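You operate a simulated robot arm through the tools that you are given. There is no shell and no other tool. Be economical: measure what you need, move in short steps, check, and stop when the job is done.

Carry out the task below with a simulated robot arm. There is one attempt and no reset: what you move stays moved.

TASK
Set the red slider to 5.
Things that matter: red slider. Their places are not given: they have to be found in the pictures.

It is judged by the outcome, as a careful person would: the job done as asked, and still so three seconds after it is handed in. It fails if anything else is knocked over, pushed out of place, dropped, spilled or broken.

THE ROBOT
A 7-joint arm with a two-finger parallel gripper, fixed in place. Base frame: the origin is at the foot of the arm, x ahead of it, y to its left, z up. Lengths are in mm, angles in rad, forces in N, time in s.
Its first joint turns from -1.152 to 1.152 rad. Payload 2.4 kg.
Tool frame: the origin (TCP) lies between the finger pads and is the grasp point; the fingertips stand 30 mm ahead of it; z points along the fingers, y is the line along which they close. The gripper opens to 94 mm. The fingers are 28 mm wide and 10 mm thick; the gripper's body (50 by 96 mm) begins 55 mm behind the TCP.
Orientation is told as [roll, pitch, yaw] about the base's x, y, z axes, in that order, counted from this pose: with the fingers straight down and closing along the base's y, the tool's x points along the base's -x, its y along +y and its z along -z.

THE INTERFACE
- The arm moves only by the tool drive_tool. Its argument "series" is one flat list of numbers, 7 for each row, row after row: the shift along the tool's x, y, z in m, then the turn, a rotation vector about the tool's x, y, z in degrees, then the finger opening in m, from 0 to 0.094. In form: [x, y, z, ax, ay, az, fingers, x, y, z, ax, ay, az, fingers, ...]. A call has 1 to 12 rows; each row is the pose to reach, as a shift and turn from the pose commanded when the call began, along the tool's axes at that moment. A row lasts 0.2 s, in which the tool goes at most 50 mm and 0.15 rad; a call with a longer step from one row to the next is refused whole, and so is a gripper value outside its range. A pose out of reach is approached as far as the arm can. The call stops where the force on the tool passes 40 N (or 10 N more than at its start, if that is more) or the arm is blocked; 0.2 s more then pass. The fingers move at their own pace (about 153 mm/s each) and stop on an object; they squeeze with about 34 N. The grip force told is the motor's: it shows also when the fingers shut on nothing. Time passes only in rows, and 0.2 s behind the last, so rows that repeat a pose let the fingers close. It gives the time, the measured TCP pose, the force on the tool (base axes), the opening and the grip force at its end, in the units of the frame above (readings bear some noise), and new pictures: "views" is both (left out), scene, wrist or none.
- Cameras (640 x 400 px; columns grow to the right, rows downward): "scene" is fixed at [47.5, 480.7, 1452.8]; the picture's right is [-0.66, -0.75, 0.00], its down [-0.37, 0.33, -0.87] and it looks along [0.65, -0.58, -0.49] (base axes); focal length 346 px, centre (320, 200). "wrist" rides on the gripper at [-37, 0, -58] in the tool frame; the picture's right is [0.00, -1.00, 0.00], its down [0.97, 0.00, -0.24] and it looks along [0.24, 0.00, 0.97] (tool axes); focal length 218 px, centre (320, 200).
- pixel_to_xyz(camera, pixels): for up to 12 pixels [column, row] of the newest picture of that camera ("zoom" is the newest enlarged one), the place [x, y, z] in the base frame of the surface seen there, good to about 2 mm. No time passes.
- zoom(camera, box): a new picture of the part [left, top, right, bottom] of that camera's present view, enlarged. No time passes.
- hand_in(): hands the job in; it is judged then, once.

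Work in short steps. Measure before you move; look again where a grasp or a placing could have gone wrong, and mend it. You have 60 turns and 120 pictures in all, the two below and enlarged ones among them. Open the gripper and draw the arm clear of the work before you hand the job in, unless the task says otherwise; then end with one line.

The tools are called after ">>>" by a JSON object that holds its "fn" and its "kwargs". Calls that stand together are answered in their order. drive_tool: Moves the arm, as the interface text tells. Its arguments: {"type":"object","properties":{"series":{"type":"array","items":{"type":"number"}},"views":{"type":"string","enum":["both","scene","wrist","none"]}},"required":["series"]} The other tools are called the same way: pixel_to_xyz (camera, pixels) gives the place of the surface under pixels of a picture; zoom (camera, box) takes an enlarged picture of a part of a camera's view; hand_in () hands the job in.

At the start:

```text
clock: 0.0
tool_pos: [286.7, 167.2, 1195.9]
ee_rot: [0.001, -0.001, 0.0]
wrist_force: [0.5, -0.8, -0.5]
finger_gap: 94.0
finger_force: 0.0
```

scene: 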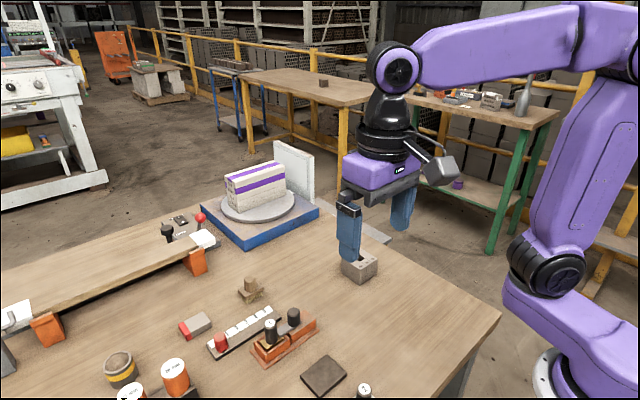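
wrist: 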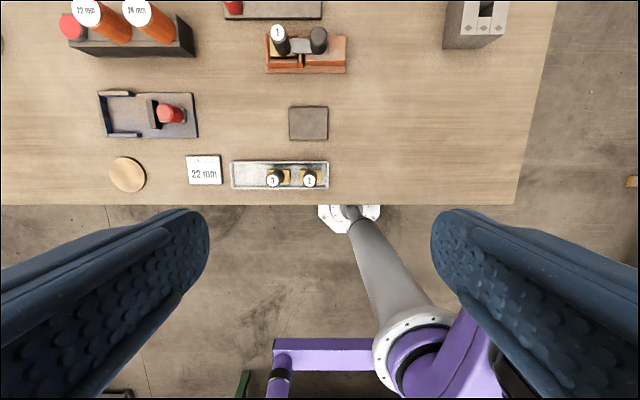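

The scene shows a scale with a red knob near (220,342). I zoom in on it and on the other red things.

>>> {"fn": "zoom", "kwargs": {"camera": "scene", "box": [170, 280, 330, 380]}}

>>> {"fn": "zoom", "kwargs": {"camera": "scene", "box": [140, 190, 240, 252]}}

>>> {"fn": "zoom", "kwargs": {"camera": "wrist", "box": [60, 0, 380, 200]}}

```text
4.00 times, centred on (250, 330) of scene
```

zoom: 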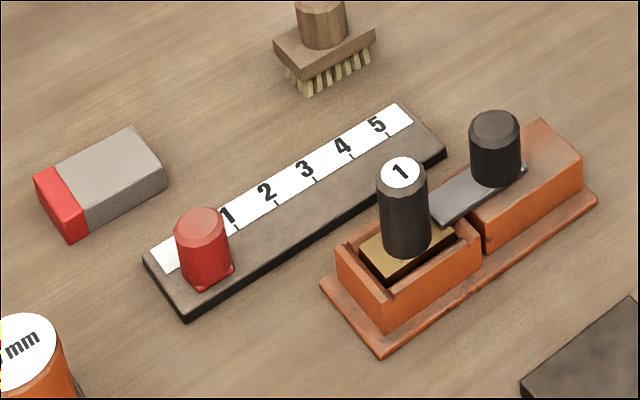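

```text
6.40 times, centred on (190, 221) of scene
```

zoom: 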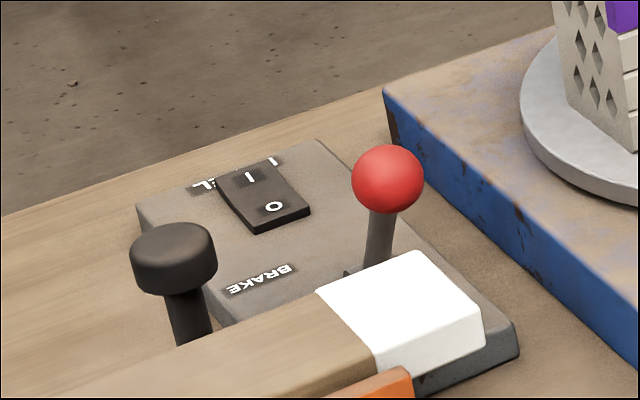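

```text
2.00 times, centred on (220, 100) of wrist
```

zoom: 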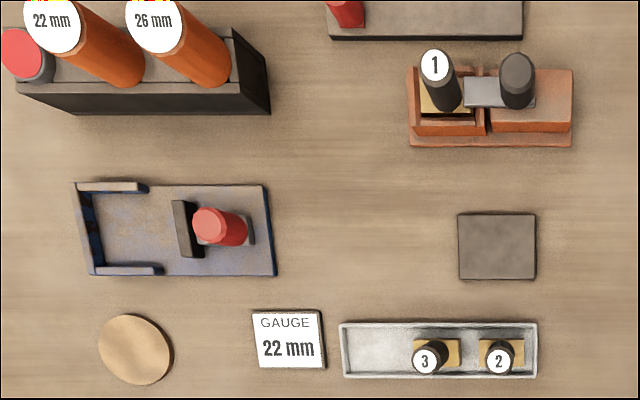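

I zoom tighter on the scale to find the tick marks and the knob.

>>> {"fn": "zoom", "kwargs": {"camera": "scene", "box": [202, 300, 286, 352]}}

```text
7.62 times, centred on (244, 326) of scene
```

zoom: 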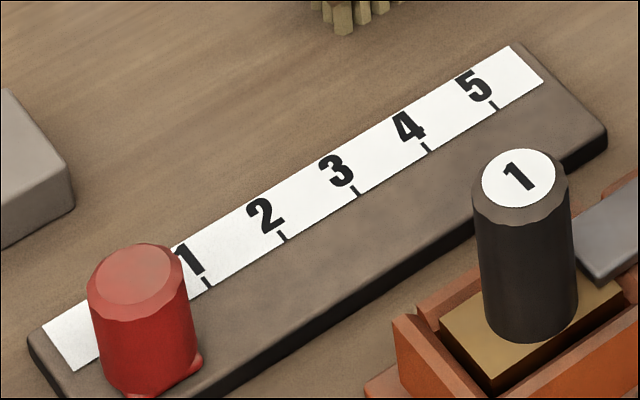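

The ticks are visible: 1 at (207,284), 2 at (283,238), 3 at (355,192), 4 at (427,149), 5 at (494,107). I measure these, the knob, the plate and the neighbouring parts.

>>> {"fn": "pixel_to_xyz", "kwargs": {"camera": "zoom", "pixels": [[207, 284], [283, 238], [355, 192], [427, 149], [494, 107], [135, 270], [145, 340], [190, 365], [600, 135], [513, 46], [518, 180], [60, 345]]}}

>>> {"fn": "pixel_to_xyz", "kwargs": {"camera": "scene", "pixels": [[212, 333], [229, 342], [220, 334], [293, 312], [250, 280], [209, 316]]}}

```text
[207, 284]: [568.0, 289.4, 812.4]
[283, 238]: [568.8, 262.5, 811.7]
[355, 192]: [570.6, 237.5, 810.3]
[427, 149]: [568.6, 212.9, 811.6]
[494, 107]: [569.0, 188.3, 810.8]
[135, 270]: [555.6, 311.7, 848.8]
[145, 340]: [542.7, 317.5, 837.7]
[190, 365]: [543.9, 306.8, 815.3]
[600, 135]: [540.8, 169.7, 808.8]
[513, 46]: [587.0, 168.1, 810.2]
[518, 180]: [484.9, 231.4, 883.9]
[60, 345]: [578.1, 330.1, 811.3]
```

```text
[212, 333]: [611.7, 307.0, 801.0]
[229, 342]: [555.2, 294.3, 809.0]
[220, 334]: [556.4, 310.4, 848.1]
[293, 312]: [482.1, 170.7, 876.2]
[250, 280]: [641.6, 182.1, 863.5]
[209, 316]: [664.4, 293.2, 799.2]
```

The knob's top is at about (556,312,849), and tick 5 is at (569,188,811). The table reads about z=800 here rather than the stated 840, so I move above the knob at a safe height and check that with the wrist camera.

>>> {"fn": "drive_tool", "kwargs": {"series": [-0.0335, 0.0181, 0.027, 0, 0, 0, 0.094, -0.067, 0.0362, 0.054, 0, 0, 0, 0.094, -0.1005, 0.0543, 0.081, 0, 0, 0, 0.094, -0.134, 0.0724, 0.108, 0, 0, 0, 0.094, -0.1675, 0.0905, 0.135, 0, 0, 0, 0.094, -0.201, 0.1086, 0.162, 0, 0, 0, 0.094, -0.2345, 0.1267, 0.189, 0, 0, 0, 0.094, -0.268, 0.145, 0.216, 0, 0, 0, 0.094]}}

```text
clock: 1.8
tool_pos: [557.1, 312.2, 979.9]
ee_rot: [0.0, 0.001, 0.002]
wrist_force: [-0.5, 0.5, -0.1]
finger_gap: 94.0
finger_force: 0.1
```

scene: 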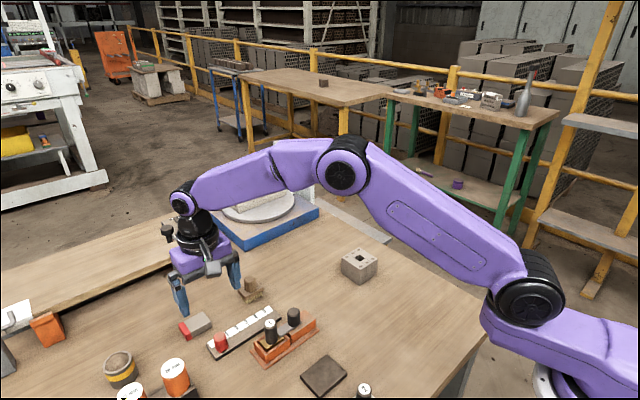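
wrist: 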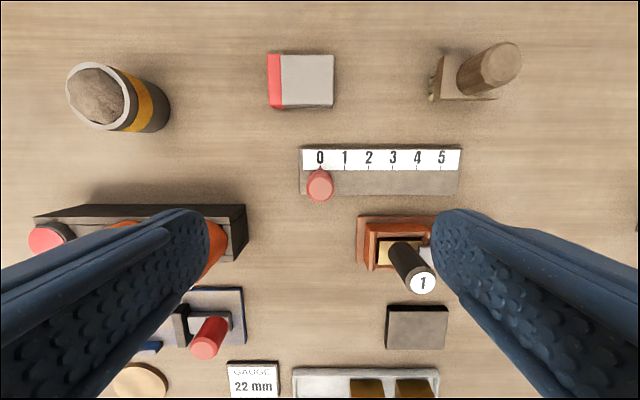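

The wrist view shows the knob at (320,184), standing at 0, with 5 at (441,165). I measure the same points through this camera.

>>> {"fn": "pixel_to_xyz", "kwargs": {"camera": "wrist", "pixels": [[320, 184], [320, 165], [344, 165], [441, 165], [455, 185], [280, 140], [394, 183], [370, 218], [425, 215], [423, 283], [490, 60]]}}

>>> {"fn": "zoom", "kwargs": {"camera": "wrist", "box": [290, 140, 470, 252]}}

```text
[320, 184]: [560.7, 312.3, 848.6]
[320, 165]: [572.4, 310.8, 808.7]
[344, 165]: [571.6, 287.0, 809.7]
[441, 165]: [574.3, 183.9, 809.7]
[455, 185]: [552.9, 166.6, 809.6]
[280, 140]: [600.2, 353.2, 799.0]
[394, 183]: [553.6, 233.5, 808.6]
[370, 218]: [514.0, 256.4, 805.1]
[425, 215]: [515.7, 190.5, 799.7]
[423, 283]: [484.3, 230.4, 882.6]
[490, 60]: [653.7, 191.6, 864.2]
```

```text
3.56 times, centred on (380, 196) of wrist
```

zoom: 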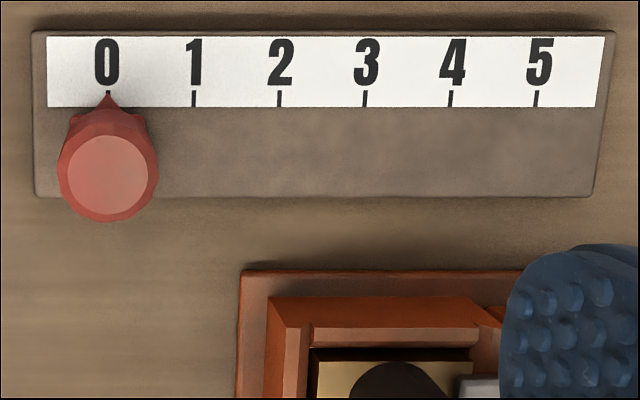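

Both cameras agree: the plate top is z≈810 and the knob is at (557–560, 312) with its top at 849. I close to a 50 mm opening while descending around the knob to TCP z≈848, which puts the tips about 8 mm above the plate.

>>> {"fn": "drive_tool", "kwargs": {"series": [0, 0, 0.0, 0, 0, 0, 0.05, 0, 0, 0.035, 0, 0, 0, 0.05, 0, 0, 0.07, 0, 0, 0, 0.05, 0, 0, 0.1, 0, 0, 0, 0.05, 0, 0, 0.12, 0, 0, 0, 0.05, 0, 0, 0.132, 0, 0, 0, 0.05]}}

```text
clock: 3.2
tool_pos: [555.1, 314.2, 847.7]
ee_rot: [0.001, 0.0, -0.001]
wrist_force: [-0.4, 0.5, 0.1]
finger_gap: 49.9
finger_force: 0.0
```

scene: 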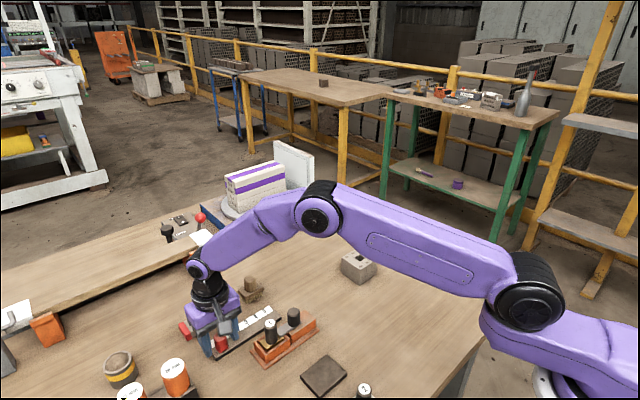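
wrist: 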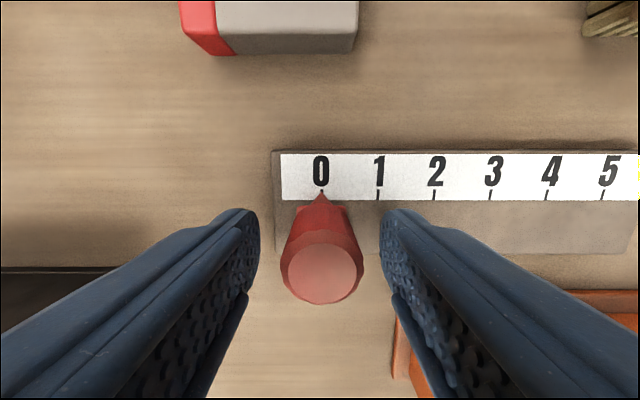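

The knob stands centred between the fingers, so I close on it.

>>> {"fn": "drive_tool", "kwargs": {"series": [0, 0, 0, 0, 0, 0, 0.015, 0, 0, 0, 0, 0, 0, 0.015, 0, 0, 0, 0, 0, 0, 0.015], "views": "wrist"}}

```text
clock: 4.0
tool_pos: [554.7, 312.4, 847.9]
ee_rot: [-0.002, 0.001, 0.0]
wrist_force: [-0.4, -4.1, -2.4]
finger_gap: 25.1
finger_force: 44.7
```

wrist: 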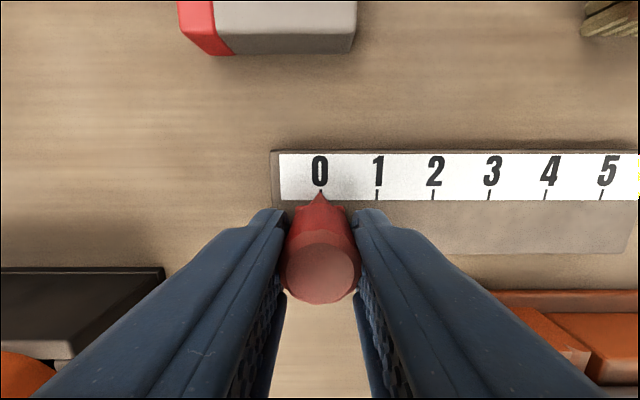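

Gripped: the gap is 25 mm. I slide toward −y, first 40 mm in small steps, and check the force and whether the plate stays put.

>>> {"fn": "drive_tool", "kwargs": {"series": [0, -0.008, 0, 0, 0, 0, 0.015, 0, -0.016, 0, 0, 0, 0, 0.015, 0, -0.024, 0, 0, 0, 0, 0.015, 0, -0.032, 0, 0, 0, 0, 0.015, 0, -0.04, 0, 0, 0, 0, 0.015]}}

```text
clock: 5.2
tool_pos: [554.5, 271.5, 848.9]
ee_rot: [0.0, 0.0, -0.001]
wrist_force: [5.1, 0.0, -17.1]
finger_gap: 24.9
finger_force: 44.5
```

scene: 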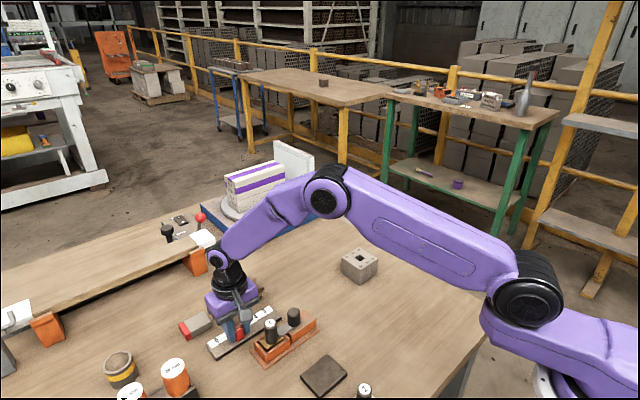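
wrist: 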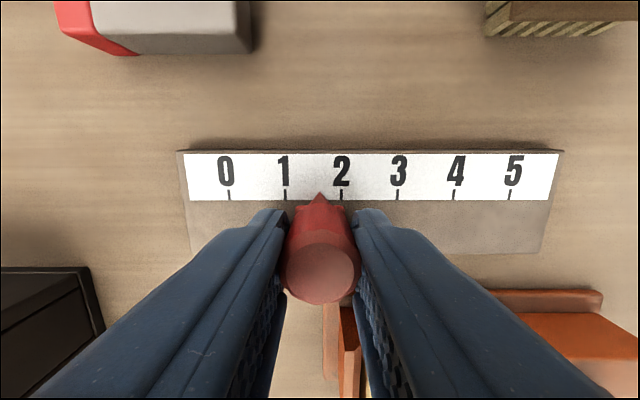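

The plate stays put and the pointer now reads about 1.6. About 84 mm remains (189 px at 56 px per 25 mm), so I go 74 mm further and lower slightly to relieve the vertical force.

>>> {"fn": "drive_tool", "kwargs": {"series": [0, -0.008, 0.001, 0, 0, 0, 0.015, 0, -0.016, 0.001, 0, 0, 0, 0.015, 0, -0.024, 0.001, 0, 0, 0, 0.015, 0, -0.032, 0.001, 0, 0, 0, 0.015, 0, -0.04, 0.001, 0, 0, 0, 0.015, 0, -0.048, 0.001, 0, 0, 0, 0.015, 0, -0.056, 0.001, 0, 0, 0, 0.015, 0, -0.064, 0.001, 0, 0, 0, 0.015, 0, -0.07, 0.001, 0, 0, 0, 0.015, 0, -0.074, 0.001, 0, 0, 0, 0.015, 0, -0.074, 0.001, 0, 0, 0, 0.015]}}

>>> {"fn": "zoom", "kwargs": {"camera": "wrist", "box": [240, 140, 400, 240]}}

```text
clock: 7.6
tool_pos: [553.9, 198.7, 847.1]
ee_rot: [0.001, -0.002, -0.001]
wrist_force: [-2.4, -0.1, 20.9]
finger_gap: 24.8
finger_force: 45.1
```

scene: 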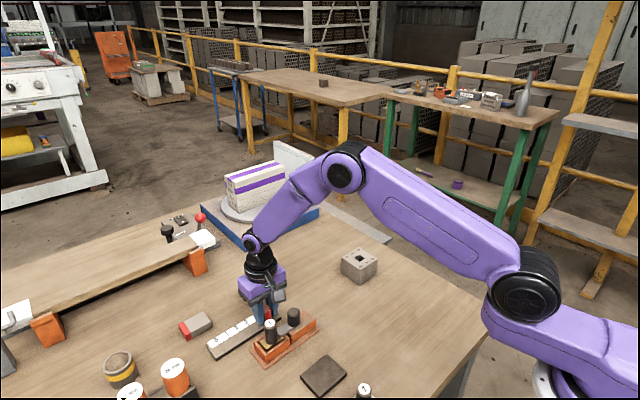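
wrist: 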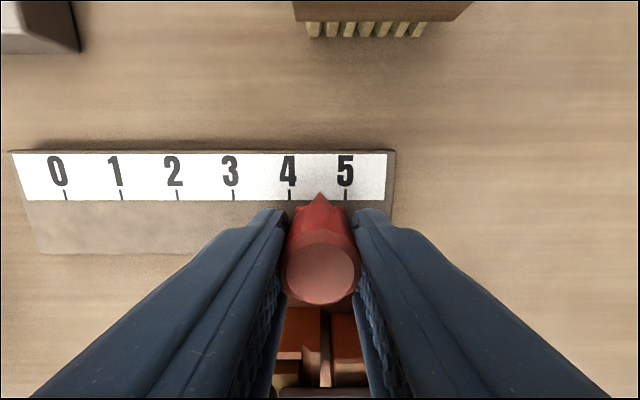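

```text
4.00 times, centred on (320, 190) of wrist
```

zoom: 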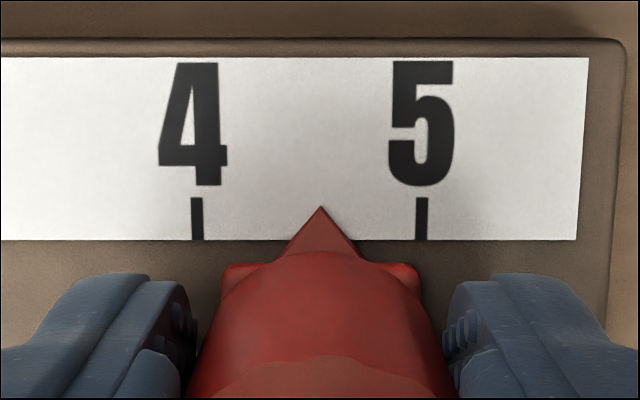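

The pointer is at 321 in the enlarged view and tick 5 is at 421.5, with a pitch of 224.5 px, so 11.2 mm remains. I raise 0.5 mm to ease the vertical load.

>>> {"fn": "drive_tool", "kwargs": {"series": [0, -0.004, -0.0005, 0, 0, 0, 0.015, 0, -0.008, -0.0005, 0, 0, 0, 0.015, 0, -0.0112, -0.0005, 0, 0, 0, 0.015, 0, -0.0112, -0.0005, 0, 0, 0, 0.015], "views": "wrist"}}

>>> {"fn": "zoom", "kwargs": {"camera": "wrist", "box": [240, 140, 400, 240]}}

```text
clock: 8.6
tool_pos: [555.3, 187.4, 846.5]
ee_rot: [0.0, -0.002, 0.0]
wrist_force: [-1.5, 0.6, 13.7]
finger_gap: 25.0
finger_force: 44.7
```

wrist: 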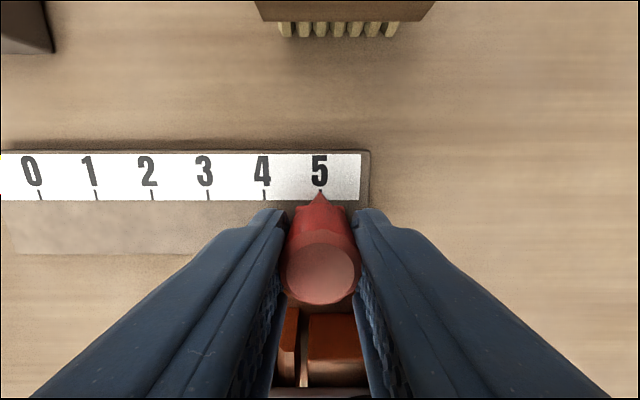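

```text
4.00 times, centred on (320, 190) of wrist
```

zoom: 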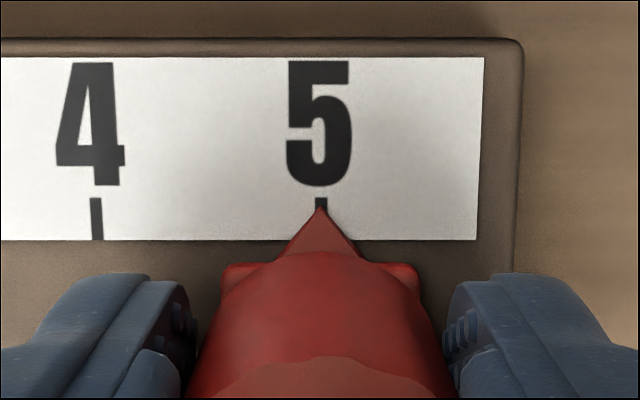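

The pointer is on tick 5. I release to a modest opening, then rise straight up.

>>> {"fn": "drive_tool", "kwargs": {"series": [0, 0, 0, 0, 0, 0, 0.05, 0, 0, 0, 0, 0, 0, 0.05, 0, 0, -0.03, 0, 0, 0, 0.05, 0, 0, -0.07, 0, 0, 0, 0.05, 0, 0, -0.11, 0, 0, 0, 0.05, 0, 0, -0.15, 0, 0, 0, 0.05, 0, 0, -0.15, 0, 0, 0, 0.05]}}

>>> {"fn": "zoom", "kwargs": {"camera": "wrist", "box": [240, 130, 400, 230]}}

```text
clock: 10.2
tool_pos: [556.6, 187.6, 998.0]
ee_rot: [-0.001, -0.001, 0.0]
wrist_force: [1.2, -0.2, 0.7]
finger_gap: 49.8
finger_force: 0.2
```

scene: 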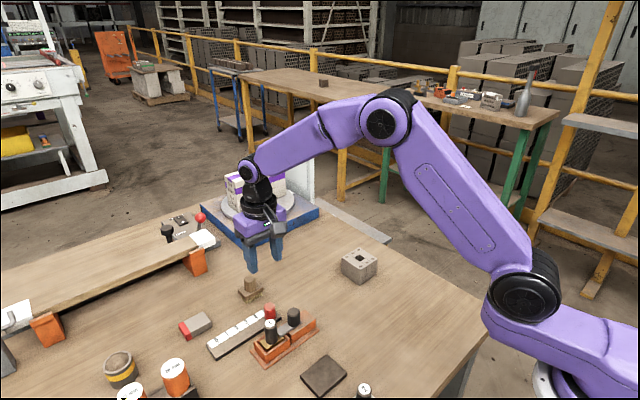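
wrist: 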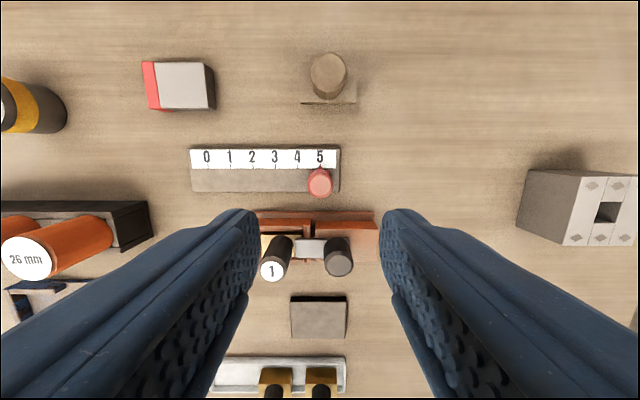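

```text
4.00 times, centred on (320, 180) of wrist
```

zoom: 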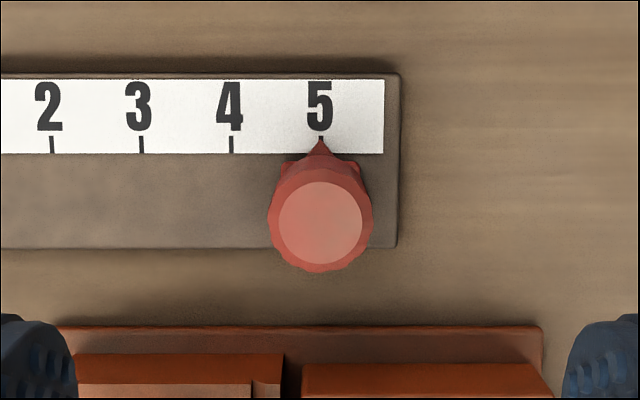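

The slider stays at 5, the arm is clear of the work, and nothing else has moved. I hand the job in.

>>> {"fn": "hand_in", "kwargs": {}}

```text
The job is handed in.
```

The red slider is set to 5: its pointer sat on tick 5 after I released it, and nothing else was disturbed.
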